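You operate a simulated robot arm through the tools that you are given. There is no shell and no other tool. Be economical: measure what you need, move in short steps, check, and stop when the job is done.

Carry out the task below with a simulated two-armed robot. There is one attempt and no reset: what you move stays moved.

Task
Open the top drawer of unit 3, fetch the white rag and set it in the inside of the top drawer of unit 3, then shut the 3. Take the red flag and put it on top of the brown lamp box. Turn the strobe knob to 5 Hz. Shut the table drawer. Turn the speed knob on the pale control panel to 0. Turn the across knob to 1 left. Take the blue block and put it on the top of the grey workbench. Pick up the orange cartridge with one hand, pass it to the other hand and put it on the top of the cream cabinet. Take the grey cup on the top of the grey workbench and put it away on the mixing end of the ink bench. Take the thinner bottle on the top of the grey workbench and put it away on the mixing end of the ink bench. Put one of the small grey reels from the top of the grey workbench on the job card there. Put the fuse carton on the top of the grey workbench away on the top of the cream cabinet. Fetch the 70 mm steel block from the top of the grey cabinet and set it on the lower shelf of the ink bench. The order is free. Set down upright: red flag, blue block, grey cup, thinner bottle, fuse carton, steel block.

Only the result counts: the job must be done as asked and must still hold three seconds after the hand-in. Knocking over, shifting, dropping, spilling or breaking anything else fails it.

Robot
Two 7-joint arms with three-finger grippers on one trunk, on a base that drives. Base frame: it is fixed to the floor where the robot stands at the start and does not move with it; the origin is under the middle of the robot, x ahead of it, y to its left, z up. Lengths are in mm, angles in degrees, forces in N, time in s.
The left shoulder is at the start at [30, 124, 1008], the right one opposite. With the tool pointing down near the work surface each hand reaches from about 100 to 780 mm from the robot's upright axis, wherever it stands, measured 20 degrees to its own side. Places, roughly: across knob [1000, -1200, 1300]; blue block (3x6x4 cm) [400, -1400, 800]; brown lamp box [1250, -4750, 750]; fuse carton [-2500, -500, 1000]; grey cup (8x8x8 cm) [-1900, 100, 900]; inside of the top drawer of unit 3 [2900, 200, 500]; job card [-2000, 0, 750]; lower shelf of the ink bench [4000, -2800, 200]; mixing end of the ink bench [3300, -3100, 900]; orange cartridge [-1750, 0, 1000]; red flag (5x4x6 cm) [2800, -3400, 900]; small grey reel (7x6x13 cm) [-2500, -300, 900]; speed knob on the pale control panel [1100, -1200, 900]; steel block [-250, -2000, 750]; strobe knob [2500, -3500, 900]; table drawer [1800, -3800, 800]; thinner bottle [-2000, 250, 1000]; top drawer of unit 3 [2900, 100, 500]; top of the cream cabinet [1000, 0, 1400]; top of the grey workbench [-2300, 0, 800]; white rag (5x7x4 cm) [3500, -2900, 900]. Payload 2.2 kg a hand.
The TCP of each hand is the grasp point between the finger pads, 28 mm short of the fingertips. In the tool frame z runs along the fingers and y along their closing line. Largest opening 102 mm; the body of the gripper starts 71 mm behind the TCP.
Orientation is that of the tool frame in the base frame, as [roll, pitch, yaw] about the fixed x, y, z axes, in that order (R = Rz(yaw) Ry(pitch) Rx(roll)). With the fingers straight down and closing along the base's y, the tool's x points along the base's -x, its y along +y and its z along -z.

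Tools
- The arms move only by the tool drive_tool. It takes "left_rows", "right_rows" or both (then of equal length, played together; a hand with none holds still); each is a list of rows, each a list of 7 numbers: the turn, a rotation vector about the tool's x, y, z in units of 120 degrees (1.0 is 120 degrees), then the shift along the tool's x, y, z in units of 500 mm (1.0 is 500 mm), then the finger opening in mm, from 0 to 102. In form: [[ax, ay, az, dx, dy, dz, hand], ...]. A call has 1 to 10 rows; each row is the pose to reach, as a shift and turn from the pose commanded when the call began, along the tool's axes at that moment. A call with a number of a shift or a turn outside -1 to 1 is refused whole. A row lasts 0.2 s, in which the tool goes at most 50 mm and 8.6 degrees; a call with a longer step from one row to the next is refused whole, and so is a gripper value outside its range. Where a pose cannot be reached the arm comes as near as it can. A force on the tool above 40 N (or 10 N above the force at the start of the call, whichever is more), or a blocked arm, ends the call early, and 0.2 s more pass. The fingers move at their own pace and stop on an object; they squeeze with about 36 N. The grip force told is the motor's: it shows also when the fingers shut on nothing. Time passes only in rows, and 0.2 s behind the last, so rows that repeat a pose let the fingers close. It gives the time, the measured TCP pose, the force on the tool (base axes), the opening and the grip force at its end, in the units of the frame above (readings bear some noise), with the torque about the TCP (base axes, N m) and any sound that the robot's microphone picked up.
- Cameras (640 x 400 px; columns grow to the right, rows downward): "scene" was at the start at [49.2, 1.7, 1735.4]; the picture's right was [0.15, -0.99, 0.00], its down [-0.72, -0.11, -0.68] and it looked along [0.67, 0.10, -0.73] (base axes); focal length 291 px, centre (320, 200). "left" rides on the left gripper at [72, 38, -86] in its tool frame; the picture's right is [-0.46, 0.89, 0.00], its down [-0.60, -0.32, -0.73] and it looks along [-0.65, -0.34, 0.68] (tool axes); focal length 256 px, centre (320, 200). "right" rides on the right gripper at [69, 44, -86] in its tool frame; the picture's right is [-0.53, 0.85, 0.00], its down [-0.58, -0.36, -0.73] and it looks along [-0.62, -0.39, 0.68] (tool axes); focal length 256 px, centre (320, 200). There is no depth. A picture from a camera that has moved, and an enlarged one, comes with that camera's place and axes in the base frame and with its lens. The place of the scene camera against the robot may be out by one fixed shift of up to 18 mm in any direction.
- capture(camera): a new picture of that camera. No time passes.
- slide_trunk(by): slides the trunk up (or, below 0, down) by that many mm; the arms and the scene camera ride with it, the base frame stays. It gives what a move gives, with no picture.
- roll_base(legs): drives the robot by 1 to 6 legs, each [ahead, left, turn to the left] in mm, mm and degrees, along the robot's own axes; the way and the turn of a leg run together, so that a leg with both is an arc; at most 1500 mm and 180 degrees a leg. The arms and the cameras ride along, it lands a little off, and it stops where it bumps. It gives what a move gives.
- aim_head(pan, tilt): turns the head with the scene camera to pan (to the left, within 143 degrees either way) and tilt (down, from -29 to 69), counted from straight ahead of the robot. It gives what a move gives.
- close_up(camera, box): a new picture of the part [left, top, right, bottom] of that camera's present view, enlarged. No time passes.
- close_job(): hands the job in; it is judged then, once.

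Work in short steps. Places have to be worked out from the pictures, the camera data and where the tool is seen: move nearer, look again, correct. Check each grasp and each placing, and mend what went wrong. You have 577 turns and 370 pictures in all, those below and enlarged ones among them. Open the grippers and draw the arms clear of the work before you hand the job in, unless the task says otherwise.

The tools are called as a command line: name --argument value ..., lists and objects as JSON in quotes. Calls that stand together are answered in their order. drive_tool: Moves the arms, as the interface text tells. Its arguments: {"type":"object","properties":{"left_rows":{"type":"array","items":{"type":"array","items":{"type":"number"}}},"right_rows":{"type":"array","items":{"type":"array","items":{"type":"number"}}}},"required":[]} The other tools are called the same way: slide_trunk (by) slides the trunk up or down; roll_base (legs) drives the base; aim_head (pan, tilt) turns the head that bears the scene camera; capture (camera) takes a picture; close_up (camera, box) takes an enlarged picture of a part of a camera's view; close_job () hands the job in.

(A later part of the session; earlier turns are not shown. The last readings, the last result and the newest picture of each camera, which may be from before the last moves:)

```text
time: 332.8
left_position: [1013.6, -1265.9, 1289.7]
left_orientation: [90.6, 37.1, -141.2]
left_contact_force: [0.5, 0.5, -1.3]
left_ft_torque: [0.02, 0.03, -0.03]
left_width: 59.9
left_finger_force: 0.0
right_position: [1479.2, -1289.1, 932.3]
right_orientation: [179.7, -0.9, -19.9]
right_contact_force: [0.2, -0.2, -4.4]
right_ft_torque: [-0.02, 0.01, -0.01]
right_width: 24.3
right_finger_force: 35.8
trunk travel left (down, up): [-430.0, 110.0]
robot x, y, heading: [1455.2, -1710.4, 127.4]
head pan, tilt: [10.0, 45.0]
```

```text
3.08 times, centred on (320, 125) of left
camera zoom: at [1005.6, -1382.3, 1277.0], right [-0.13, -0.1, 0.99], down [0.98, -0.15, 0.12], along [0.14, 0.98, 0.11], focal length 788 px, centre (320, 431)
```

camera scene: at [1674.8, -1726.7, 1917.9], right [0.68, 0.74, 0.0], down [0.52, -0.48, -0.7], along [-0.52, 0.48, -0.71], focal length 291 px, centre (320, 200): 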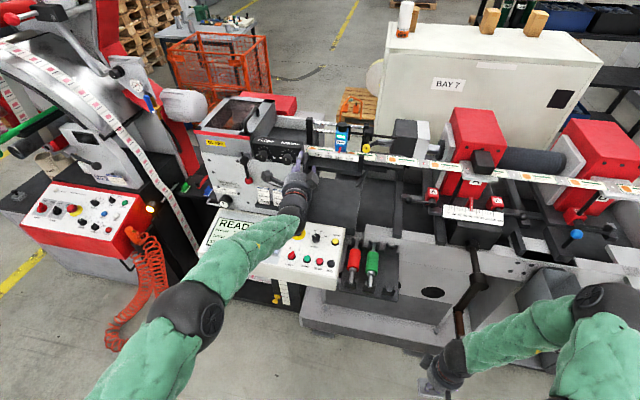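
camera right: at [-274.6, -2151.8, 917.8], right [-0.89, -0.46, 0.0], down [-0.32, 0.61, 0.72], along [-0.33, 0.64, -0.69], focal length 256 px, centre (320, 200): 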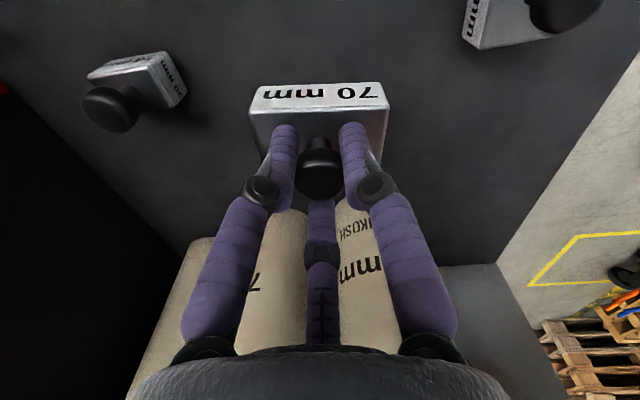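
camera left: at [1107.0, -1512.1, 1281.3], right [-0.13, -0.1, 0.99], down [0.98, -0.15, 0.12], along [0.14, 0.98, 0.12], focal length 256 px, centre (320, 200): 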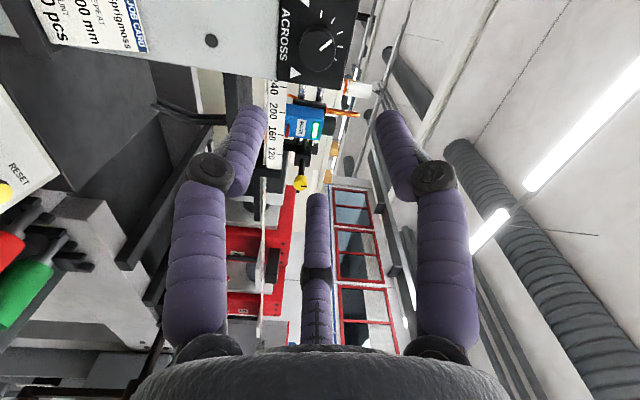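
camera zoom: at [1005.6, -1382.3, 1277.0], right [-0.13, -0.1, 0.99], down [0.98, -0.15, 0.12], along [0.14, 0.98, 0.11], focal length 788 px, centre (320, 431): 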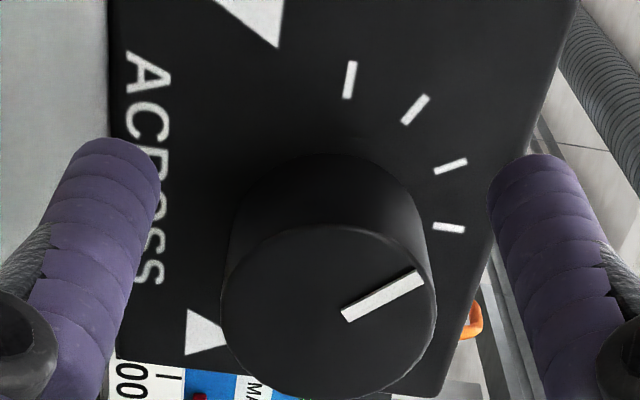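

Pointer now about −41°, hand 5 mm right of the axis. Shift left 5 mm and grip, then look before turning.

drive_tool --left_rows '[[0, 0, 0, 0.008, 0.006, 0, 60], [0, 0, 0, 0.008, 0.006, 0, 15], [0, 0, 0, 0.008, 0.006, 0, 15], [0, 0, 0, 0.008, 0.006, 0, 15]]'

close_up --camera "left" --box '[240, 60, 400, 190]'

```text
time: 333.8
left_position: [1013.1, -1267.9, 1290.5]
left_orientation: [90.4, 37.1, -141.1]
left_contact_force: [12.9, -7.3, 7.2]
left_ft_torque: [0.33, 0.28, -0.92]
left_width: 33.9
left_finger_force: 45.0
right_position: [1481.5, -1289.4, 933.1]
right_orientation: [179.7, -0.7, -19.8]
right_contact_force: [-0.9, -0.1, -3.8]
right_ft_torque: [0.0, 0.04, -0.03]
right_width: 24.1
right_finger_force: 35.9
trunk travel left (down, up): [-430.0, 110.0]
robot x, y, heading: [1457.0, -1709.4, 127.2]
head pan, tilt: [10.0, 45.0]
```

```text
3.08 times, centred on (320, 125) of left
camera zoom: at [1004.9, -1386.1, 1278.0], right [-0.13, -0.1, 0.99], down [0.98, -0.15, 0.11], along [0.14, 0.98, 0.11], focal length 788 px, centre (320, 431)
```

zoom: 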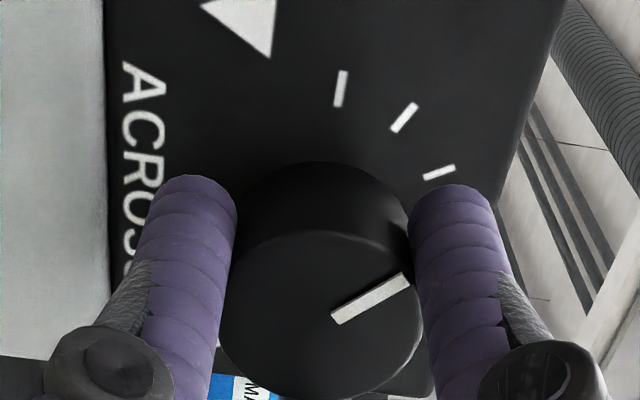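

Firm coaxial grip. Turn clockwise 11° and release.

drive_tool --left_rows '[[0, 0, 0.05, 0, 0, 0, 15], [0, 0, 0.095, 0, 0, 0, 15], [0, 0, 0.095, 0, 0, 0, 15], [0, 0, 0.095, 0, 0, 0, 60], [0, 0, 0.095, 0, 0, 0, 60], [0, 0, 0.095, 0, 0, 0, 60]]'

close_up --camera "left" --box '[240, 60, 400, 190]'

```text
time: 335.2
left_position: [1009.1, -1269.8, 1290.6]
left_orientation: [90.5, 25.8, -141.0]
left_contact_force: [0.3, 0.4, 0.5]
left_ft_torque: [0.04, 0.02, -0.04]
left_width: 60.2
left_finger_force: 0.2
right_position: [1478.1, -1288.6, 935.0]
right_orientation: [179.7, -0.9, -19.9]
right_contact_force: [-0.9, -0.2, -4.2]
right_ft_torque: [-0.01, -0.01, 0.0]
right_width: 24.4
right_finger_force: 36.1
trunk travel left (down, up): [-430.0, 110.0]
robot x, y, heading: [1456.4, -1713.6, 127.4]
head pan, tilt: [10.0, 45.0]
```

```text
3.08 times, centred on (320, 125) of left
camera zoom: at [1000.4, -1387.6, 1294.2], right [0.02, 0.03, 1.0], down [0.99, -0.14, -0.02], along [0.14, 0.99, -0.03], focal length 788 px, centre (320, 431)
```

zoom: 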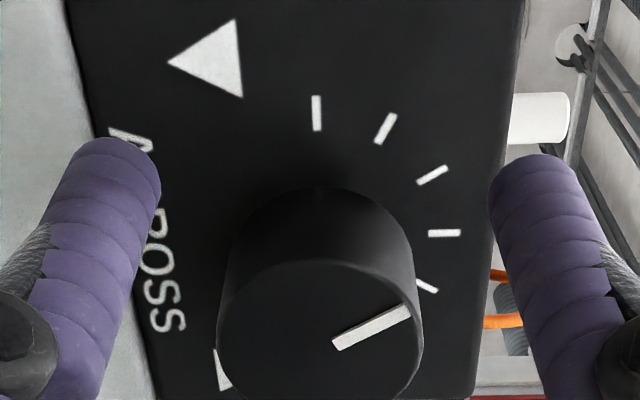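

Pointer is now at −29° (one tick left). Retract the left hand and fold it down to a neutral pose.

drive_tool --left_rows '[[0, 0, 0, 0, 0, -0.09, 60], [0, 0, 0, 0, 0, -0.18, 60], [0, 0, 0, 0, 0, -0.27, 60], [0, 0, 0, 0, 0, -0.36, 60], [0.06, 0.03, 0, 0, 0, -0.4, 60], [0.12, 0.059, 0, 0, 0, -0.4, 60], [0.18, 0.088, 0, 0, 0, -0.4, 60], [0.24, 0.117, 0, 0, 0, -0.4, 60], [0.3, 0.146, 0, 0, 0, -0.4, 60], [0.36, 0.175, 0, 0, 0, -0.4, 60]]'

drive_tool --left_rows '[[0.06, 0.03, 0, 0, 0, 0, 60], [0.12, 0.059, 0, 0, 0, 0, 60], [0.18, 0.088, 0, 0, 0, 0, 60], [0.24, 0.117, 0, 0, 0, 0, 60], [0.3, 0.146, 0, 0, 0, 0, 60], [0.3, 0.146, 0, 0, 0, 0.05, 60]]'

close_up --camera "scene" --box '[240, 130, 360, 230]'

```text
time: 337.4
left_position: [1133.5, -1424.6, 1290.1]
left_orientation: [141.4, 16.5, -121.4]
left_contact_force: [-1.2, -0.7, 0.4]
left_ft_torque: [-0.05, 0.0, 0.0]
left_width: 60.0
left_finger_force: 0.1
right_position: [1478.2, -1287.4, 933.0]
right_orientation: [179.6, -0.8, -20.0]
right_contact_force: [0.0, -0.4, -4.3]
right_ft_torque: [-0.02, 0.02, 0.01]
right_width: 24.5
right_finger_force: 35.8
trunk travel left (down, up): [-430.0, 110.0]
robot x, y, heading: [1456.1, -1713.8, 127.4]
head pan, tilt: [10.0, 45.0]
```

```text
time: 338.8
left_position: [1124.1, -1408.5, 1273.6]
left_orientation: [178.7, 0.4, -115.5]
left_contact_force: [0.5, 0.4, 0.6]
left_ft_torque: [-0.02, -0.02, -0.03]
left_width: 59.9
left_finger_force: 0.1
right_position: [1478.3, -1287.4, 932.2]
right_orientation: [179.6, -0.8, -20.0]
right_contact_force: [0.6, -0.2, -4.4]
right_ft_torque: [-0.02, 0.01, -0.03]
right_width: 24.5
right_finger_force: 35.8
trunk travel left (down, up): [-430.0, 110.0]
robot x, y, heading: [1455.5, -1710.0, 127.5]
head pan, tilt: [10.0, 45.0]
```

```text
4.00 times, centred on (300, 180) of scene
camera zoom: at [1413.7, -1688.9, 1918.0], right [0.68, 0.74, 0.0], down [0.52, -0.48, -0.71], along [-0.52, 0.48, -0.71], focal length 1164 px, centre (400, 280)
```

zoom: 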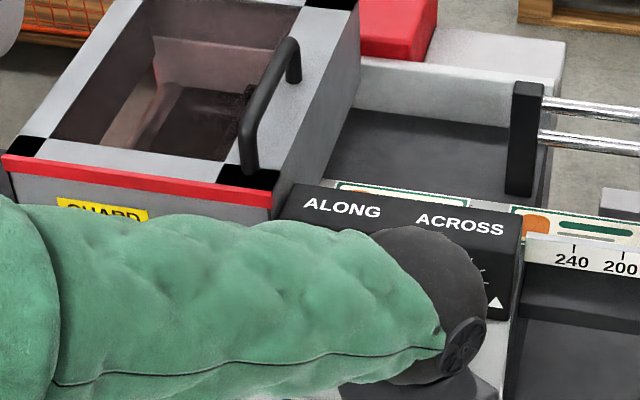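

Back away from the press and turn toward the ink bench.

roll_base --legs '[[-500, 0, 0], [0, 0, -165]]'

aim_head --pan 0 --tilt 25

capture --camera "scene"

```text
time: 348.2
left_position: [2185.7, -2265.4, 1273.0]
left_orientation: [178.4, 0.4, 86.7]
left_contact_force: [-0.5, -1.2, -0.8]
left_ft_torque: [-0.04, 0.0, -0.01]
left_width: 60.1
left_finger_force: 0.0
right_position: [1902.4, -2510.5, 933.4]
right_orientation: [179.7, -0.8, -177.8]
right_contact_force: [-0.5, 0.8, -3.8]
right_ft_torque: [0.03, 0.06, -0.04]
right_width: 24.4
right_finger_force: 35.9
trunk travel left (down, up): [-430.0, 110.0]
robot x, y, heading: [1763.6, -2112.1, -30.3]
head pan, tilt: [10.0, 45.0]
```

```text
time: 349.1
left_position: [2185.9, -2264.3, 1273.1]
left_orientation: [178.5, 0.4, 86.7]
left_contact_force: [0.2, 0.2, -0.5]
left_ft_torque: [0.02, -0.02, 0.0]
left_width: 60.1
left_finger_force: 0.1
right_position: [1903.1, -2510.1, 933.5]
right_orientation: [179.8, -0.8, -177.7]
right_contact_force: [-0.9, 0.0, -3.6]
right_ft_torque: [-0.02, 0.01, -0.05]
right_width: 24.4
right_finger_force: 36.1
trunk travel left (down, up): [-430.0, 110.0]
robot x, y, heading: [1767.8, -2110.3, -30.4]
head pan, tilt: [0.0, 25.0]
```

```text
192 pictures are left
camera scene: at [1818.8, -2152.6, 1948.6], right [-0.51, -0.86, 0.0], down [-0.37, 0.21, -0.91], along [0.78, -0.46, -0.42], focal length 291 px, centre (320, 200)
```

scene: 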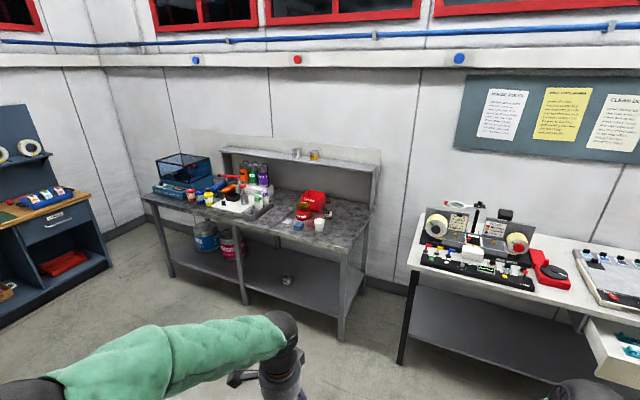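

Ink bench located: front line from (3084,-3105) to (4623,-2069). Drive to stand in front of its right half, facing it, and look.

roll_base --legs '[[1250, 480, 0], [0, 0, -25.6]]'

aim_head --pan 0 --tilt 40

capture --camera "scene"

```text
time: 357.0
left_position: [3390.3, -2651.1, 1273.2]
left_orientation: [178.4, 0.4, 60.8]
left_contact_force: [0.2, 0.0, -0.2]
left_ft_torque: [0.0, -0.01, 0.0]
left_width: 59.9
left_finger_force: 0.0
right_position: [3029.4, -2749.8, 933.2]
right_orientation: [179.6, -0.8, 156.3]
right_contact_force: [-0.4, 0.9, -4.5]
right_ft_torque: [-0.01, 0.02, -0.03]
right_width: 24.4
right_finger_force: 36.0
trunk travel left (down, up): [-430.0, 110.0]
robot x, y, heading: [3082.1, -2330.1, -56.5]
head pan, tilt: [0.0, 25.0]
```

```text
time: 357.8
left_position: [3389.7, -2652.0, 1273.3]
left_orientation: [178.5, 0.4, 60.8]
left_contact_force: [-0.9, 0.2, 0.9]
left_ft_torque: [0.0, -0.06, 0.01]
left_width: 60.1
left_finger_force: 0.1
right_position: [3028.2, -2748.3, 934.6]
right_orientation: [179.7, -0.8, 156.4]
right_contact_force: [0.1, 1.1, -3.7]
right_ft_torque: [-0.02, -0.02, 0.0]
right_width: 24.2
right_finger_force: 36.3
trunk travel left (down, up): [-430.0, 110.0]
robot x, y, heading: [3081.5, -2327.4, -56.4]
head pan, tilt: [0.0, 40.0]
```

```text
191 pictures are left
camera scene: at [3109.8, -2384.9, 1925.4], right [-0.83, -0.55, 0.0], down [-0.36, 0.53, -0.77], along [0.42, -0.64, -0.64], focal length 291 px, centre (320, 200)
```

scene: 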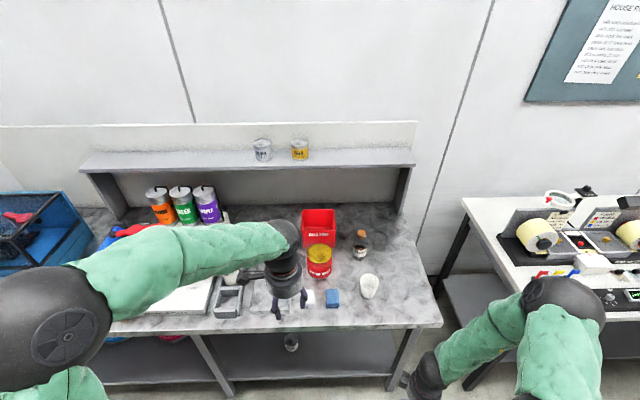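

The bench is square ahead (front edge ≈577 mm). Pull the left hand back, lower the trunk to see and reach the lower shelf.

drive_tool --left_rows '[[0, 0, 0, 0.05, 0.06, 0, 60], [0, 0, 0, 0.1, 0.12, 0, 60], [0, 0, 0, 0.13, 0.18, 0, 60]]'

slide_trunk --by -400

aim_head --pan -10 --tilt 45

capture --camera "scene"

capture --camera "right"

```text
time: 358.6
left_position: [3499.7, -2637.8, 1272.6]
left_orientation: [178.5, 0.4, 60.8]
left_contact_force: [0.5, -0.3, -0.2]
left_ft_torque: [0.0, 0.03, 0.02]
left_width: 60.1
left_finger_force: 0.0
right_position: [3028.8, -2750.3, 933.2]
right_orientation: [179.7, -0.9, 156.3]
right_contact_force: [0.3, 0.4, -4.0]
right_ft_torque: [0.01, 0.0, 0.0]
right_width: 24.4
right_finger_force: 36.0
trunk travel left (down, up): [-430.0, 110.0]
robot x, y, heading: [3078.8, -2323.8, -56.5]
head pan, tilt: [0.0, 40.0]
```

```text
time: 362.4
left_position: [3497.8, -2637.5, 872.1]
left_orientation: [178.5, 0.4, 60.9]
left_contact_force: [-0.4, -0.1, 1.2]
left_ft_torque: [0.0, 0.0, -0.01]
left_width: 60.0
left_finger_force: 0.0
right_position: [3029.0, -2749.7, 533.8]
right_orientation: [179.8, -0.8, 156.3]
right_contact_force: [-0.6, 0.4, -3.7]
right_ft_torque: [0.02, -0.01, 0.02]
right_width: 24.5
right_finger_force: 36.2
trunk travel left (down, up): [-30.0, 510.0]
robot x, y, heading: [3077.6, -2330.0, -56.2]
head pan, tilt: [0.0, 40.0]
```

```text
time: 363.1
left_position: [3497.7, -2637.1, 872.1]
left_orientation: [178.5, 0.4, 60.8]
left_contact_force: [-0.6, 0.8, 0.8]
left_ft_torque: [-0.03, 0.0, 0.03]
left_width: 59.8
left_finger_force: 0.1
right_position: [3028.4, -2749.5, 532.4]
right_orientation: [179.8, -0.7, 156.3]
right_contact_force: [0.2, 0.9, -3.4]
right_ft_torque: [0.0, 0.01, -0.02]
right_width: 24.4
right_finger_force: 35.8
trunk travel left (down, up): [-30.0, 510.0]
robot x, y, heading: [3079.6, -2325.8, -56.2]
head pan, tilt: [-10.0, 45.0]
```

```text
190 pictures are left
camera scene: at [3095.2, -2388.5, 1518.1], right [-0.92, -0.4, 0.0], down [-0.28, 0.65, -0.71], along [0.28, -0.65, -0.71], focal length 291 px, centre (320, 200)
```

scene: 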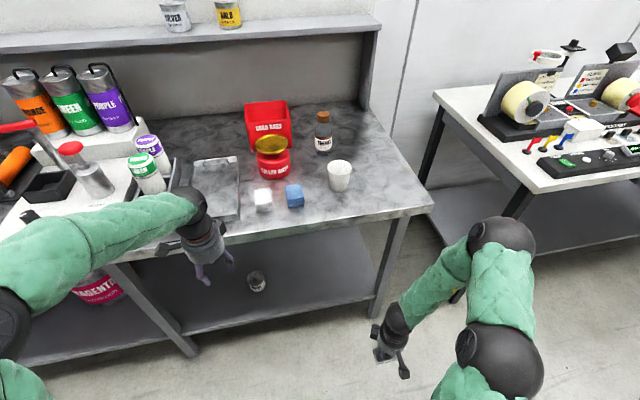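

```text
189 pictures are left
camera right: at [2983.7, -2682.9, 622.2], right [0.83, 0.56, 0.0], down [0.39, -0.57, 0.72], along [0.4, -0.6, -0.69], focal length 256 px, centre (320, 200)
```

right: 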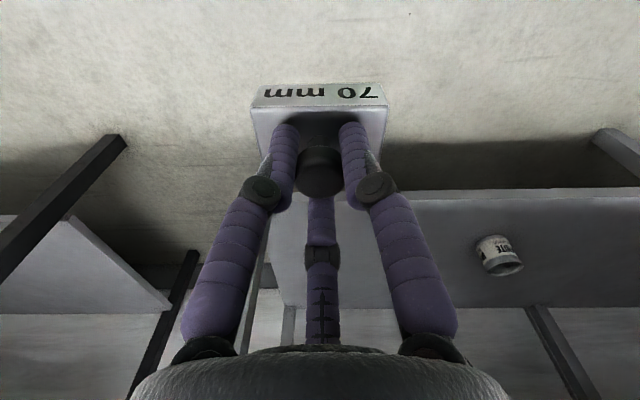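

Shelf height ≈248, can at (3623,-2887). I'll place the block around (3317,-3040), right of the can. Pull the left hand up and back, then move the base 180 mm forward.

drive_tool --left_rows '[[0, 0, 0, 0.03, -0.06, -0.05, 60], [0, 0, 0, 0.06, -0.12, -0.1, 60], [0, 0, 0, 0.09, -0.18, -0.15, 60], [0, 0, 0, 0.12, -0.24, -0.2, 60], [0, 0, 0, 0.15, -0.3, -0.25, 60], [0, 0, 0, 0.18, -0.356, -0.3, 60]]'

roll_base --legs '[[180, 0, 0]]'

capture --camera "scene"

capture --camera "right"

```text
time: 364.5
left_position: [3380.2, -2466.8, 1018.1]
left_orientation: [178.6, 0.5, 60.8]
left_contact_force: [0.0, -0.3, -0.1]
left_ft_torque: [-0.04, -0.01, -0.01]
left_width: 59.8
left_finger_force: 0.1
right_position: [3027.0, -2750.0, 533.9]
right_orientation: [179.8, -0.8, 156.3]
right_contact_force: [-0.2, 1.8, -4.2]
right_ft_torque: [0.0, -0.01, -0.02]
right_width: 24.7
right_finger_force: 36.3
trunk travel left (down, up): [-30.0, 510.0]
robot x, y, heading: [3081.7, -2327.0, -56.7]
head pan, tilt: [-10.0, 45.0]
```

```text
time: 366.0
left_position: [3478.2, -2614.1, 1015.7]
left_orientation: [178.5, 0.4, 60.9]
left_contact_force: [-0.2, 0.0, 0.8]
left_ft_torque: [0.0, -0.02, 0.0]
left_width: 59.9
left_finger_force: 0.1
right_position: [3127.0, -2896.3, 533.7]
right_orientation: [179.6, -0.8, 156.5]
right_contact_force: [0.4, -1.1, -4.4]
right_ft_torque: [0.0, 0.01, 0.01]
right_width: 24.4
right_finger_force: 36.2
trunk travel left (down, up): [-30.0, 510.0]
robot x, y, heading: [3176.4, -2471.7, -56.3]
head pan, tilt: [-10.0, 45.0]
```

```text
188 pictures are left
camera scene: at [3193.4, -2535.7, 1518.1], right [-0.92, -0.4, 0.0], down [-0.29, 0.65, -0.71], along [0.28, -0.65, -0.71], focal length 291 px, centre (320, 200)
```

scene: 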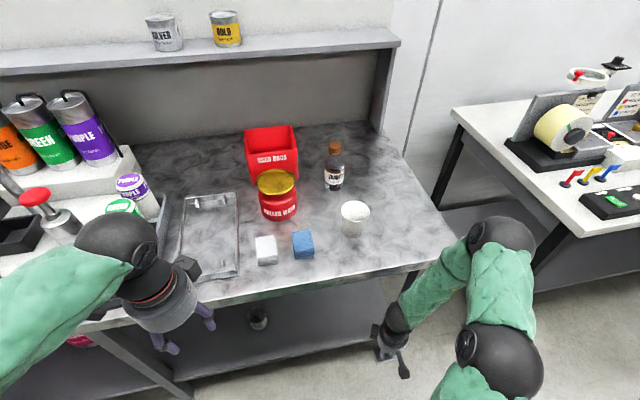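

```text
187 pictures are left
camera right: at [3082.3, -2829.7, 622.0], right [0.83, 0.56, 0.0], down [0.39, -0.57, 0.72], along [0.4, -0.6, -0.69], focal length 256 px, centre (320, 200)
```

right: 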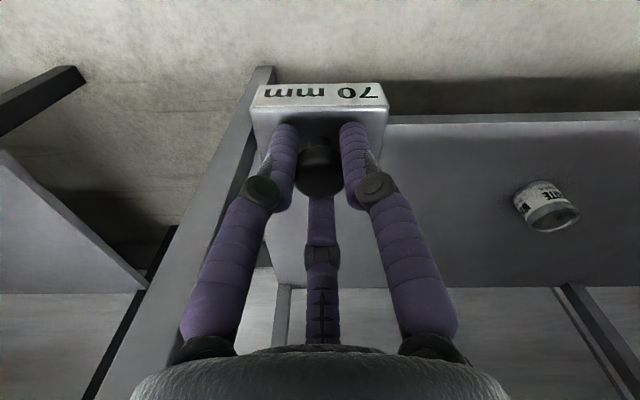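

Move the block left past the leg line, then forward under the bench and lower to ~30 mm above the shelf.

drive_tool --right_rows '[[0, 0, 0, -0.042, 0.065, 0.04, 10], [0, 0, 0, -0.083, 0.13, 0.08, 10], [0, 0, 0, -0.14, 0.095, 0.14, 10], [0, 0, 0, -0.2, 0.055, 0.19, 10], [0, 0, 0, -0.26, 0.015, 0.24, 10], [0, 0, 0, -0.32, -0.025, 0.29, 10], [0, 0, 0, -0.385, -0.065, 0.33, 10], [0, 0, 0, -0.452, -0.107, 0.37, 10]]'

capture --camera "right"

```text
time: 367.4
left_position: [3470.2, -2687.5, 964.7]
left_orientation: [-177.4, -1.6, 56.4]
left_contact_force: [-3.9, -6.4, -19.0]
left_ft_torque: [0.64, -0.31, -0.07]
left_width: 60.1
left_finger_force: 0.0
right_position: [3198.2, -2958.6, 336.4]
right_orientation: [177.8, -3.6, 151.2]
right_contact_force: [-1.6, -4.4, -5.6]
right_ft_torque: [0.18, -0.09, -0.03]
right_width: 24.5
right_finger_force: 35.9
trunk travel left (down, up): [-30.0, 510.0]
robot x, y, heading: [3146.0, -2471.9, -60.8]
head pan, tilt: [-10.0, 45.0]
stopped in row 7 (right hand): the arm was blocked; the commanded pose is now the measured one
```

```text
186 pictures are left
camera right: at [3161.3, -2893.8, 429.8], right [0.88, 0.48, 0.0], down [0.36, -0.64, 0.68], along [0.33, -0.6, -0.73], focal length 256 px, centre (320, 200)
```

right: 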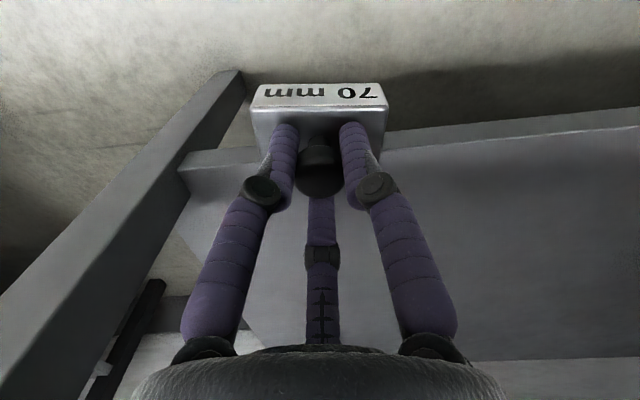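

The right arm jammed and is pushing the robot. I reverse that motion right away.

drive_tool --right_rows '[[0, 0, 0, 0.06, 0.04, -0.04, 10], [0, 0, 0, 0.12, 0.08, -0.09, 10], [0, 0, 0, 0.18, 0.12, -0.14, 10], [0, 0, 0, 0.24, 0.16, -0.19, 10]]'

capture --camera "scene"

capture --camera "right"

```text
time: 368.1
left_position: [3467.0, -2659.0, 1001.2]
left_orientation: [-179.8, -0.4, 57.6]
left_contact_force: [-0.3, -0.3, 0.5]
left_ft_torque: [0.01, -0.1, 0.01]
left_width: 60.1
left_finger_force: 0.1
right_position: [3169.4, -2827.3, 393.9]
right_orientation: [172.7, -6.5, 154.6]
right_contact_force: [0.7, -0.1, -3.1]
right_ft_torque: [-0.04, -0.02, 0.04]
right_width: 24.5
right_finger_force: 36.2
trunk travel left (down, up): [-30.0, 510.0]
robot x, y, heading: [3156.8, -2472.8, -59.6]
head pan, tilt: [-10.0, 45.0]
stopped in row 3 (right hand): the force on the tool passed its limit at 85 N (the readings are from after the stop); the commanded pose is now the measured one
```

```text
185 pictures are left
camera scene: at [3163.8, -2529.4, 1521.1], right [-0.94, -0.35, 0.0], down [-0.24, 0.66, -0.71], along [0.25, -0.66, -0.7], focal length 291 px, centre (320, 200)
```

scene: 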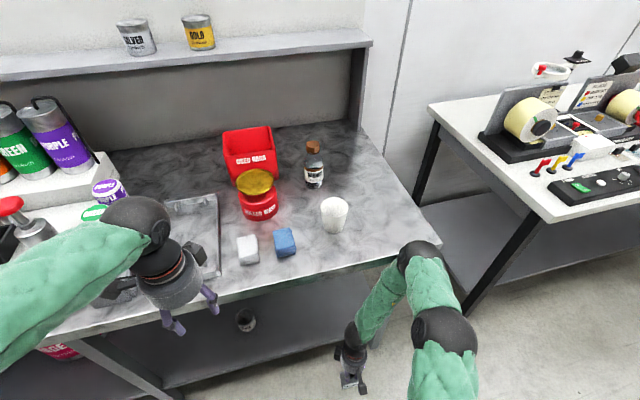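

```text
184 pictures are left
camera right: at [3129.3, -2774.0, 492.4], right [0.85, 0.53, 0.05], down [0.39, -0.69, 0.61], along [0.35, -0.5, -0.79], focal length 256 px, centre (320, 200)
```

right: 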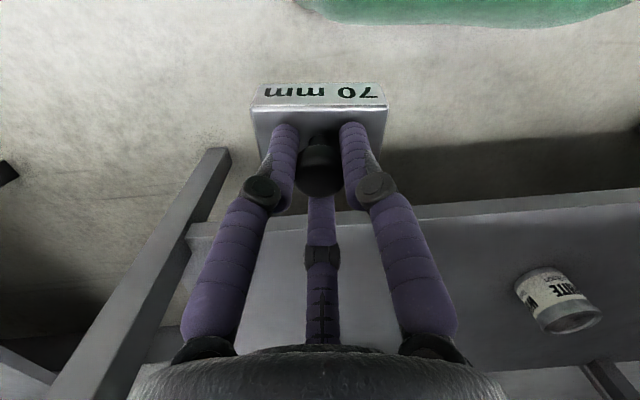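

The wrist is against the bench's front corner. Back the base away 150 mm.

roll_base --legs '[[-150, 0, 0]]'

capture --camera "scene"

```text
time: 369.5
left_position: [3397.5, -2535.1, 996.4]
left_orientation: [-179.6, -0.2, 57.9]
left_contact_force: [-0.5, 0.5, 0.2]
left_ft_torque: [-0.03, 0.0, 0.0]
left_width: 60.0
left_finger_force: 0.0
right_position: [3099.5, -2706.3, 390.2]
right_orientation: [173.1, -6.5, 154.9]
right_contact_force: [0.1, 0.5, -4.1]
right_ft_torque: [-0.01, 0.0, 0.02]
right_width: 24.5
right_finger_force: 36.3
trunk travel left (down, up): [-30.0, 510.0]
robot x, y, heading: [3082.2, -2348.0, -59.5]
head pan, tilt: [-10.0, 45.0]
```

```text
183 pictures are left
camera scene: at [3096.5, -2407.1, 1518.2], right [-0.94, -0.35, 0.0], down [-0.25, 0.66, -0.71], along [0.25, -0.66, -0.71], focal length 291 px, centre (320, 200)
```

scene: 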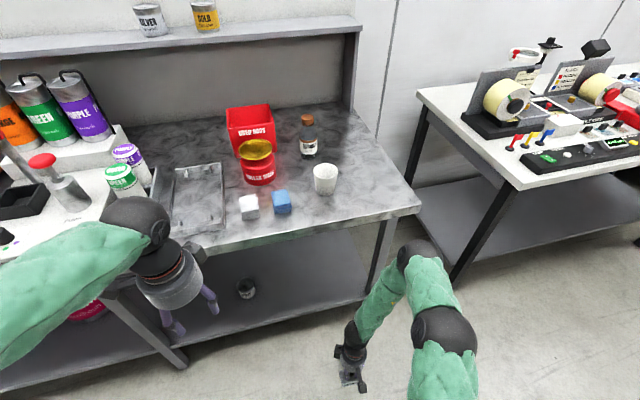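

Nothing on the bench moved. The elbow folds forward when close, so I extend the arm low from farther away instead.

drive_tool --right_rows '[[0, 0, 0, -0.075, -0.051, 0, 10], [0, 0, 0, -0.15, -0.102, 0, 10], [0, 0, 0, -0.225, -0.154, 0, 10], [0, 0, 0, -0.3, -0.205, 0, 10]]'

capture --camera "scene"

capture --camera "right"

```text
time: 370.5
left_position: [3398.5, -2535.6, 997.0]
left_orientation: [-179.6, -0.2, 57.8]
left_contact_force: [-0.9, 0.4, 0.5]
left_ft_torque: [-0.01, 0.02, 0.01]
left_width: 59.9
left_finger_force: 0.0
right_position: [3168.0, -2820.3, 371.1]
right_orientation: [173.1, -6.6, 154.8]
right_contact_force: [-0.1, 0.6, -4.6]
right_ft_torque: [-0.01, -0.03, 0.03]
right_width: 24.2
right_finger_force: 36.0
right hand out of reach, approached as far as the arm can: row 4
trunk travel left (down, up): [-30.0, 510.0]
robot x, y, heading: [3082.8, -2348.8, -59.1]
head pan, tilt: [-10.0, 45.0]
```

```text
182 pictures are left
camera scene: at [3096.8, -2408.0, 1518.1], right [-0.94, -0.35, 0.0], down [-0.25, 0.66, -0.71], along [0.25, -0.66, -0.71], focal length 291 px, centre (320, 200)
```

scene: 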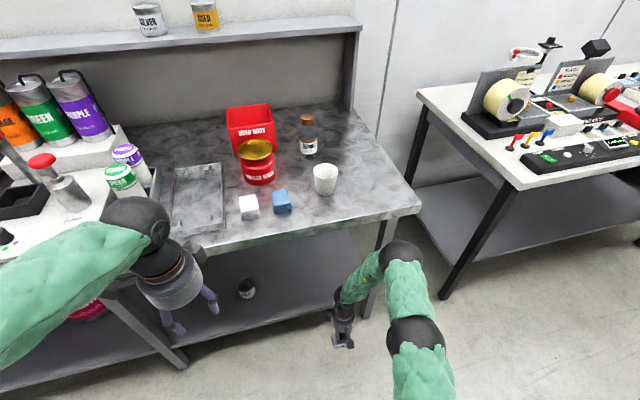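

```text
181 pictures are left
camera right: at [3129.5, -2765.6, 469.3], right [0.85, 0.53, 0.04], down [0.4, -0.68, 0.61], along [0.35, -0.5, -0.79], focal length 256 px, centre (320, 200)
```

right: 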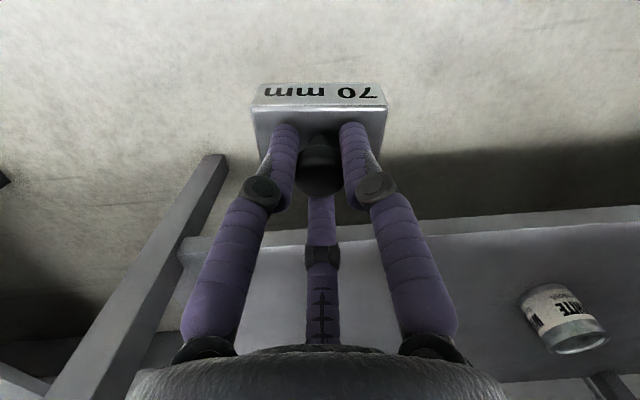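

With a vertical hand the low reach is too short. I'll set the block temporarily on the bench top, turned 90°, and re-grip it with the hand tilted forward. First retract and raise the trunk.

drive_tool --right_rows '[[0, 0, 0, 0.07, 0.05, -0.02, 10], [0, 0, 0, 0.14, 0.1, -0.04, 10], [0, 0, 0, 0.21, 0.145, -0.06, 10]]'

slide_trunk --by 320

drive_tool --right_rows '[[0.02, 0.02, 0.07, 0, 0, -0.08, 10], [0.03, 0.03, 0.14, 0, 0, -0.16, 10], [0.04, 0.04, 0.21, 0, 0, -0.24, 10], [0.05, 0.05, 0.28, 0, 0, -0.32, 10], [0.05, 0.05, 0.35, 0, 0, -0.4, 10], [0.05, 0.05, 0.42, 0, 0, -0.48, 10], [0.05, 0.05, 0.49, 0, 0, -0.54, 10]]'

capture --camera "scene"

```text
time: 371.3
left_position: [3398.4, -2534.7, 997.5]
left_orientation: [-179.6, -0.3, 57.8]
left_contact_force: [0.5, -0.3, 0.1]
left_ft_torque: [0.04, 0.01, -0.03]
left_width: 60.1
left_finger_force: 0.1
right_position: [3105.8, -2719.2, 416.7]
right_orientation: [173.1, -6.5, 154.9]
right_contact_force: [0.1, -0.5, -4.3]
right_ft_torque: [-0.05, 0.0, 0.0]
right_width: 24.6
right_finger_force: 35.9
trunk travel left (down, up): [-30.0, 510.0]
robot x, y, heading: [3082.4, -2346.8, -59.2]
head pan, tilt: [-10.0, 45.0]
```

```text
time: 374.4
left_position: [3398.5, -2535.6, 1315.9]
left_orientation: [-179.6, -0.3, 57.7]
left_contact_force: [0.5, 1.1, -0.5]
left_ft_torque: [0.03, 0.01, 0.02]
left_width: 59.9
left_finger_force: 0.1
right_position: [3106.3, -2721.3, 735.8]
right_orientation: [173.0, -6.5, 154.9]
right_contact_force: [0.5, -0.4, -4.5]
right_ft_torque: [-0.06, -0.01, 0.02]
right_width: 24.3
right_finger_force: 35.6
trunk travel left (down, up): [-350.0, 190.0]
robot x, y, heading: [3085.5, -2347.6, -59.3]
head pan, tilt: [-10.0, 45.0]
```

```text
refused: row 1 steps farther than a row can; nothing moved
```

```text
180 pictures are left
camera scene: at [3096.9, -2408.0, 1838.0], right [-0.94, -0.35, 0.0], down [-0.25, 0.66, -0.71], along [0.25, -0.66, -0.71], focal length 291 px, centre (320, 200)
```

scene: 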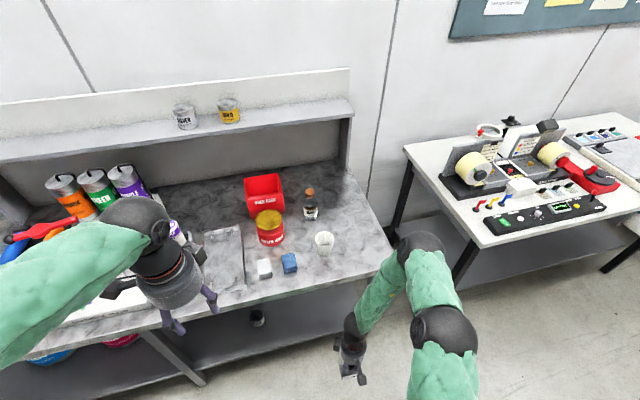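

Redo with proper steps: rotate ~86° to vertical-and-turned while raising to z≈1000.

drive_tool --right_rows '[[0, -0.008, 0.07, 0.006, 0.006, -0.052, 10], [0.001, -0.017, 0.141, 0.012, 0.013, -0.104, 10], [0.001, -0.025, 0.212, 0.018, 0.019, -0.157, 10], [0.001, -0.033, 0.282, 0.024, 0.026, -0.209, 10], [0.002, -0.042, 0.353, 0.03, 0.032, -0.261, 10], [0.002, -0.05, 0.424, 0.036, 0.038, -0.314, 10], [0.002, -0.059, 0.495, 0.042, 0.045, -0.366, 10], [0.003, -0.067, 0.565, 0.048, 0.051, -0.418, 10], [0.003, -0.075, 0.636, 0.054, 0.058, -0.47, 10], [0.003, -0.084, 0.706, 0.06, 0.064, -0.523, 10]]'

capture --camera "right"

```text
time: 376.6
left_position: [3398.3, -2535.5, 1317.2]
left_orientation: [-179.6, -0.3, 57.8]
left_contact_force: [0.4, -0.1, -0.4]
left_ft_torque: [-0.01, -0.01, 0.02]
left_width: 59.9
left_finger_force: 0.0
right_position: [3105.9, -2720.5, 999.3]
right_orientation: [179.8, -0.5, 69.4]
right_contact_force: [0.0, 0.2, -4.2]
right_ft_torque: [0.01, 0.01, -0.02]
right_width: 24.3
right_finger_force: 36.1
trunk travel left (down, up): [-350.0, 190.0]
robot x, y, heading: [3086.6, -2351.9, -59.3]
head pan, tilt: [-10.0, 45.0]
```

```text
179 pictures are left
camera right: at [3170.5, -2672.8, 1087.3], right [0.6, -0.8, 0.0], down [-0.55, -0.42, 0.73], along [-0.58, -0.44, -0.69], focal length 256 px, centre (320, 200)
```

right: 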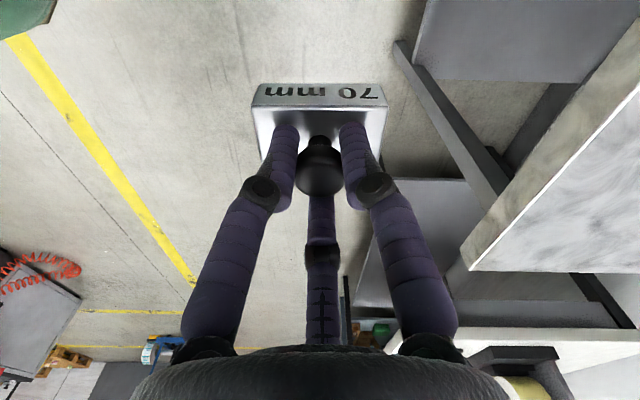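

Block is turned. Move the base 100 mm forward and bring the block over a free spot at the bench's right end.

roll_base --legs '[[100, 0, 0]]'

drive_tool --right_rows '[[0, 0, 0, -0.083, 0.048, 0, 10], [0, 0, 0, -0.166, 0.096, 0, 10], [0, 0, 0, -0.249, 0.144, 0, 10], [0, 0, 0, -0.332, 0.193, 0, 10], [0, 0, 0, -0.415, 0.241, 0, 10], [0, 0, 0, -0.497, 0.289, 0, 10]]'

capture --camera "scene"

capture --camera "right"

```text
time: 377.8
left_position: [3449.5, -2621.7, 1317.6]
left_orientation: [-179.5, -0.2, 57.8]
left_contact_force: [-0.1, -0.8, 0.4]
left_ft_torque: [0.03, 0.04, -0.01]
left_width: 60.2
left_finger_force: 0.0
right_position: [3158.4, -2807.5, 998.9]
right_orientation: [179.9, -0.5, 69.5]
right_contact_force: [-0.1, -0.6, -3.5]
right_ft_torque: [0.01, 0.0, -0.02]
right_width: 24.4
right_finger_force: 36.3
trunk travel left (down, up): [-350.0, 190.0]
robot x, y, heading: [3134.7, -2437.4, -59.5]
head pan, tilt: [-10.0, 45.0]
```

```text
time: 379.2
left_position: [3450.0, -2623.3, 1316.5]
left_orientation: [-179.6, -0.5, 57.8]
left_contact_force: [0.3, -0.1, 0.0]
left_ft_torque: [0.01, -0.02, 0.03]
left_width: 60.1
left_finger_force: 0.1
right_position: [3205.2, -3092.5, 994.3]
right_orientation: [180.0, -0.8, 69.6]
right_contact_force: [0.3, 0.2, -4.2]
right_ft_torque: [0.0, -0.02, 0.0]
right_width: 24.4
right_finger_force: 35.9
trunk travel left (down, up): [-350.0, 190.0]
robot x, y, heading: [3134.5, -2432.6, -59.2]
head pan, tilt: [-10.0, 45.0]
```

```text
178 pictures are left
camera scene: at [3148.7, -2496.2, 1838.0], right [-0.94, -0.35, 0.0], down [-0.25, 0.66, -0.71], along [0.25, -0.66, -0.71], focal length 291 px, centre (320, 200)
```

scene: 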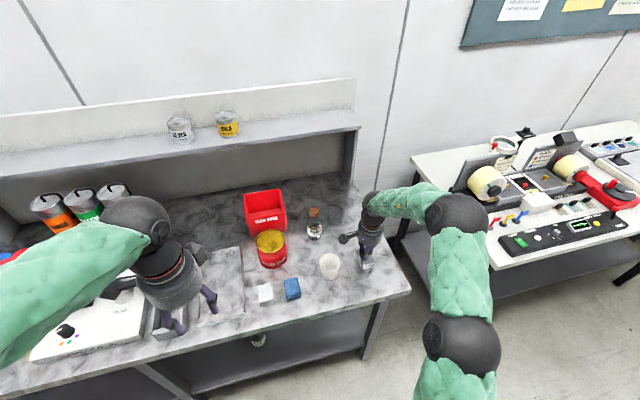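

```text
177 pictures are left
camera right: at [3270.2, -3044.4, 1082.4], right [0.61, -0.8, -0.01], down [-0.55, -0.42, 0.72], along [-0.58, -0.44, -0.69], focal length 256 px, centre (320, 200)
```

right: 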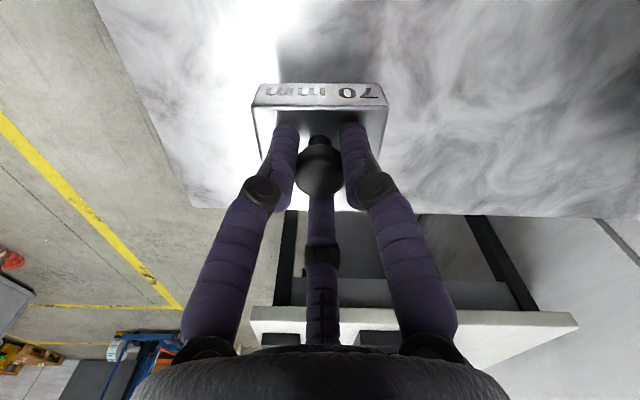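

Lower the block onto the bench top.

drive_tool --right_rows '[[0, 0, 0, 0, 0, 0.05, 10], [0, 0, 0, 0, 0, 0.085, 10], [0, 0, 0, 0, 0, 0.095, 10], [0, 0, 0, 0, 0, 0.105, 10], [0, 0, 0, 0, 0, 0.115, 10], [0, 0, 0, 0, 0, 0.125, 10], [0, 0, 0, 0, 0, 0.135, 10], [0, 0, 0, 0, 0, 0.145, 10]]'

```text
time: 380.1
left_position: [3449.3, -2620.2, 1317.1]
left_orientation: [-179.6, -0.3, 57.8]
left_contact_force: [0.4, 0.8, -0.1]
left_ft_torque: [0.03, 0.01, 0.05]
left_width: 60.1
left_finger_force: 0.0
right_position: [3205.9, -3098.0, 957.4]
right_orientation: [179.4, 0.3, 69.3]
right_contact_force: [-2.2, 5.3, 17.7]
right_ft_torque: [0.9, 0.24, -0.01]
right_width: 24.5
right_finger_force: 35.7
trunk travel left (down, up): [-350.0, 190.0]
robot x, y, heading: [3133.9, -2433.7, -59.6]
head pan, tilt: [-10.0, 45.0]
stopped in row 4 (right hand): the force on the tool passed its limit at 116 N (the readings are from after the stop); the commanded pose is now the measured one
```

Touched down (bench top ≈ 892). Check, then release.

drive_tool --right_rows '[[0, 0, 0, 0, 0, 0.002, 10], [0, 0, 0, 0, 0, 0.002, 30], [0, 0, 0, 0, 0, 0.002, 70], [0, 0, 0, 0, 0, -0.03, 70], [0, 0, 0, 0, 0, -0.1, 70], [0, 0, 0, 0, 0, -0.18, 70]]'

capture --camera "right"

close_up --camera "scene" --box '[240, 180, 420, 300]'

```text
time: 381.4
left_position: [3450.4, -2619.8, 1317.2]
left_orientation: [-179.6, -0.3, 57.8]
left_contact_force: [0.7, 0.7, -0.5]
left_ft_torque: [0.0, 0.02, 0.0]
left_width: 60.0
left_finger_force: 0.0
right_position: [3206.4, -3095.1, 1045.0]
right_orientation: [179.5, 0.1, 69.3]
right_contact_force: [0.2, 0.7, 0.3]
right_ft_torque: [-0.02, -0.03, 0.04]
right_width: 69.9
right_finger_force: 0.1
trunk travel left (down, up): [-350.0, 190.0]
robot x, y, heading: [3138.2, -2430.5, -59.3]
head pan, tilt: [-10.0, 45.0]
```

```text
176 pictures are left
camera right: at [3272.3, -3046.3, 1132.3], right [0.6, -0.8, 0.01], down [-0.55, -0.41, 0.73], along [-0.58, -0.44, -0.68], focal length 256 px, centre (320, 200)
```

right: 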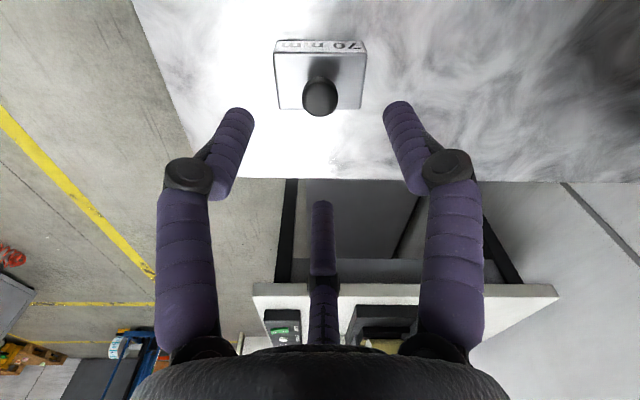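

```text
3.33 times, centred on (330, 240) of scene
camera zoom: at [3148.4, -2493.1, 1838.1], right [-0.94, -0.35, 0.0], down [-0.25, 0.66, -0.71], along [0.25, -0.66, -0.71], focal length 970 px, centre (287, 67)
```

zoom: 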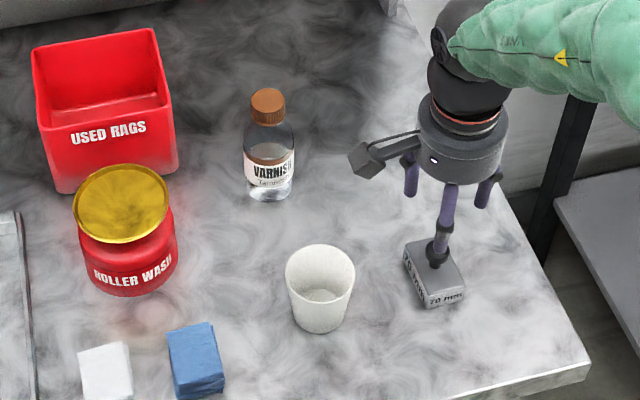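

Block stands near the bench's right end. Now tilt the right hand 40° forward for a re-grip of the knob, moving to a pre-grasp 100 mm back.

drive_tool --right_rows '[[-0.019, -0.039, -0.051, 0.013, -0.016, 0.002, 60], [-0.037, -0.078, -0.103, 0.026, -0.032, 0.005, 60], [-0.056, -0.116, -0.154, 0.039, -0.048, 0.007, 60], [-0.075, -0.155, -0.205, 0.052, -0.064, 0.009, 60], [-0.093, -0.194, -0.256, 0.065, -0.08, 0.011, 60], [-0.112, -0.233, -0.308, 0.078, -0.096, 0.013, 40], [-0.131, -0.272, -0.359, 0.091, -0.112, 0.015, 40], [-0.1493, -0.3105, -0.41, 0.103, -0.128, 0.018, 40]]'

capture --camera "right"

close_up --camera "scene" --box '[280, 180, 440, 280]'

```text
time: 383.2
left_position: [3449.4, -2620.4, 1316.6]
left_orientation: [-179.7, -0.3, 57.8]
left_contact_force: [0.2, -1.1, 0.9]
left_ft_torque: [-0.01, -0.03, -0.02]
left_width: 60.1
left_finger_force: 0.1
right_position: [3166.5, -3027.2, 1035.4]
right_orientation: [179.8, 40.6, 120.5]
right_contact_force: [-0.7, 0.0, 0.8]
right_ft_torque: [0.0, -0.01, 0.0]
right_width: 39.9
right_finger_force: 0.0
trunk travel left (down, up): [-350.0, 190.0]
robot x, y, heading: [3133.2, -2433.0, -59.2]
head pan, tilt: [-10.0, 45.0]
```

```text
174 pictures are left
camera right: at [3146.7, -2911.2, 1057.4], right [0.93, 0.08, 0.35], down [-0.34, -0.15, 0.93], along [0.13, -0.98, -0.12], focal length 256 px, centre (320, 200)
```

right: 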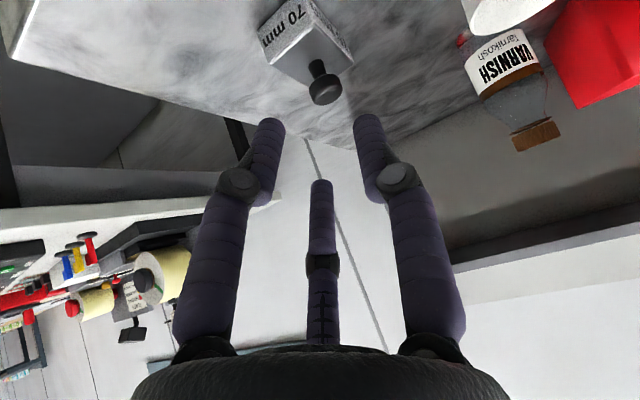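

```text
4.00 times, centred on (360, 230) of scene
camera zoom: at [3147.3, -2492.2, 1838.2], right [-0.94, -0.35, 0.0], down [-0.25, 0.66, -0.71], along [0.25, -0.66, -0.71], focal length 1164 px, centre (160, 80)
```

zoom: 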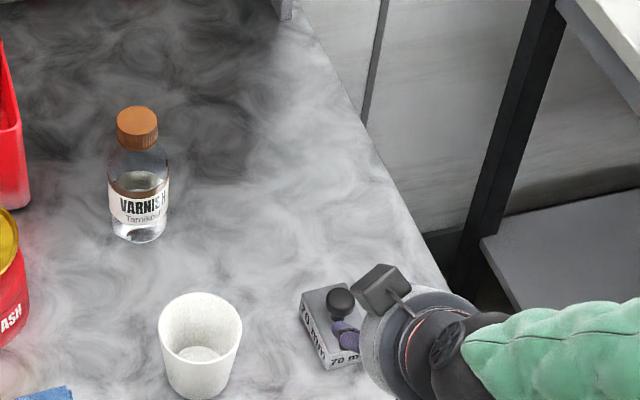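

Knob head is at ≈(3207,-3094,950). Advance 94 mm along the tool axis and grip it.

drive_tool --right_rows '[[0, 0, 0, -0.003, 0, 0.07, 44], [0, 0, 0, -0.006, 0.001, 0.13, 44], [0, 0, 0, -0.008, 0.002, 0.165, 44], [0, 0, 0, -0.008, 0.002, 0.187, 44], [0, 0, 0, -0.008, 0.002, 0.187, 10], [0, 0, 0, -0.008, 0.002, 0.187, 10], [0, 0, 0, -0.008, 0.002, 0.187, 10]]'

capture --camera "right"

```text
time: 384.9
left_position: [3449.6, -2620.9, 1316.7]
left_orientation: [-179.6, -0.3, 57.7]
left_contact_force: [-0.3, -0.3, 0.0]
left_ft_torque: [0.0, 0.01, -0.03]
left_width: 60.0
left_finger_force: 0.0
right_position: [3198.3, -3082.6, 968.5]
right_orientation: [179.8, 40.8, 120.6]
right_contact_force: [-1.4, -2.6, 12.1]
right_ft_torque: [-0.22, -0.23, -0.03]
right_width: 30.8
right_finger_force: 35.6
trunk travel left (down, up): [-350.0, 190.0]
robot x, y, heading: [3135.5, -2432.1, -59.4]
head pan, tilt: [-10.0, 45.0]
```

```text
172 pictures are left
camera right: at [3179.2, -2968.4, 990.1], right [0.93, 0.08, 0.35], down [-0.34, -0.15, 0.93], along [0.13, -0.99, -0.11], focal length 256 px, centre (320, 200)
```

right: 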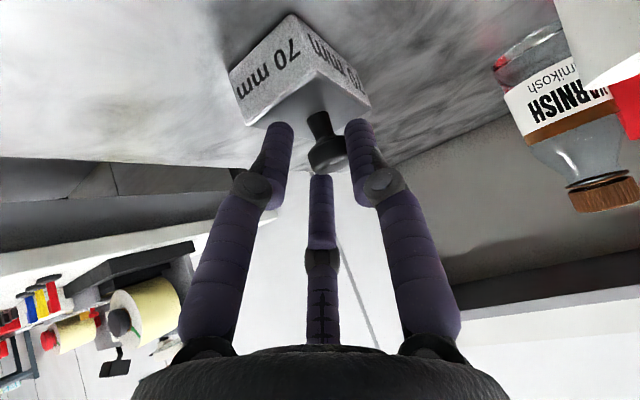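

Gripped (31 mm, 36 N). Lift vertically 40 mm and check it holds level.

drive_tool --right_rows '[[0, 0, 0, -0.02, 0, -0.023, 10], [0, 0, 0, -0.039, 0, -0.045, 10], [0, 0, 0, -0.065, 0, -0.075, 10], [0, 0, 0, -0.065, 0, -0.075, 10]]'

capture --camera "right"

close_up --camera "scene" --box '[280, 180, 440, 280]'

```text
time: 385.9
left_position: [3449.9, -2620.3, 1316.9]
left_orientation: [-179.6, -0.4, 57.8]
left_contact_force: [0.7, -0.3, -0.5]
left_ft_torque: [0.0, 0.02, 0.0]
left_width: 60.3
left_finger_force: 0.0
right_position: [3199.9, -3080.3, 1017.0]
right_orientation: [179.6, 40.5, 120.4]
right_contact_force: [0.6, -0.1, -4.4]
right_ft_torque: [0.1, 0.07, 0.0]
right_width: 30.5
right_finger_force: 35.6
trunk travel left (down, up): [-350.0, 190.0]
robot x, y, heading: [3134.9, -2432.3, -59.4]
head pan, tilt: [-10.0, 45.0]
```

```text
171 pictures are left
camera right: at [3181.3, -2965.7, 1037.6], right [0.93, 0.08, 0.35], down [-0.34, -0.16, 0.93], along [0.13, -0.98, -0.12], focal length 256 px, centre (320, 200)
```

right: 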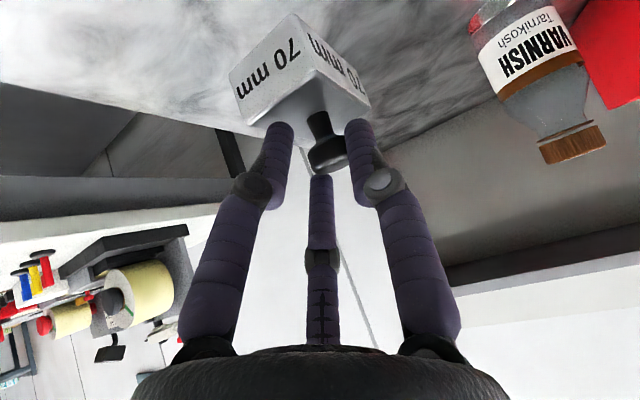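

```text
4.00 times, centred on (360, 230) of scene
camera zoom: at [3148.0, -2494.7, 1838.1], right [-0.94, -0.35, 0.0], down [-0.25, 0.66, -0.71], along [0.25, -0.66, -0.71], focal length 1164 px, centre (160, 80)
```

zoom: 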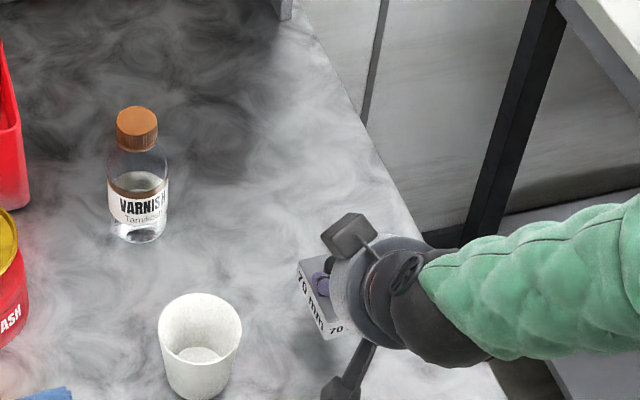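

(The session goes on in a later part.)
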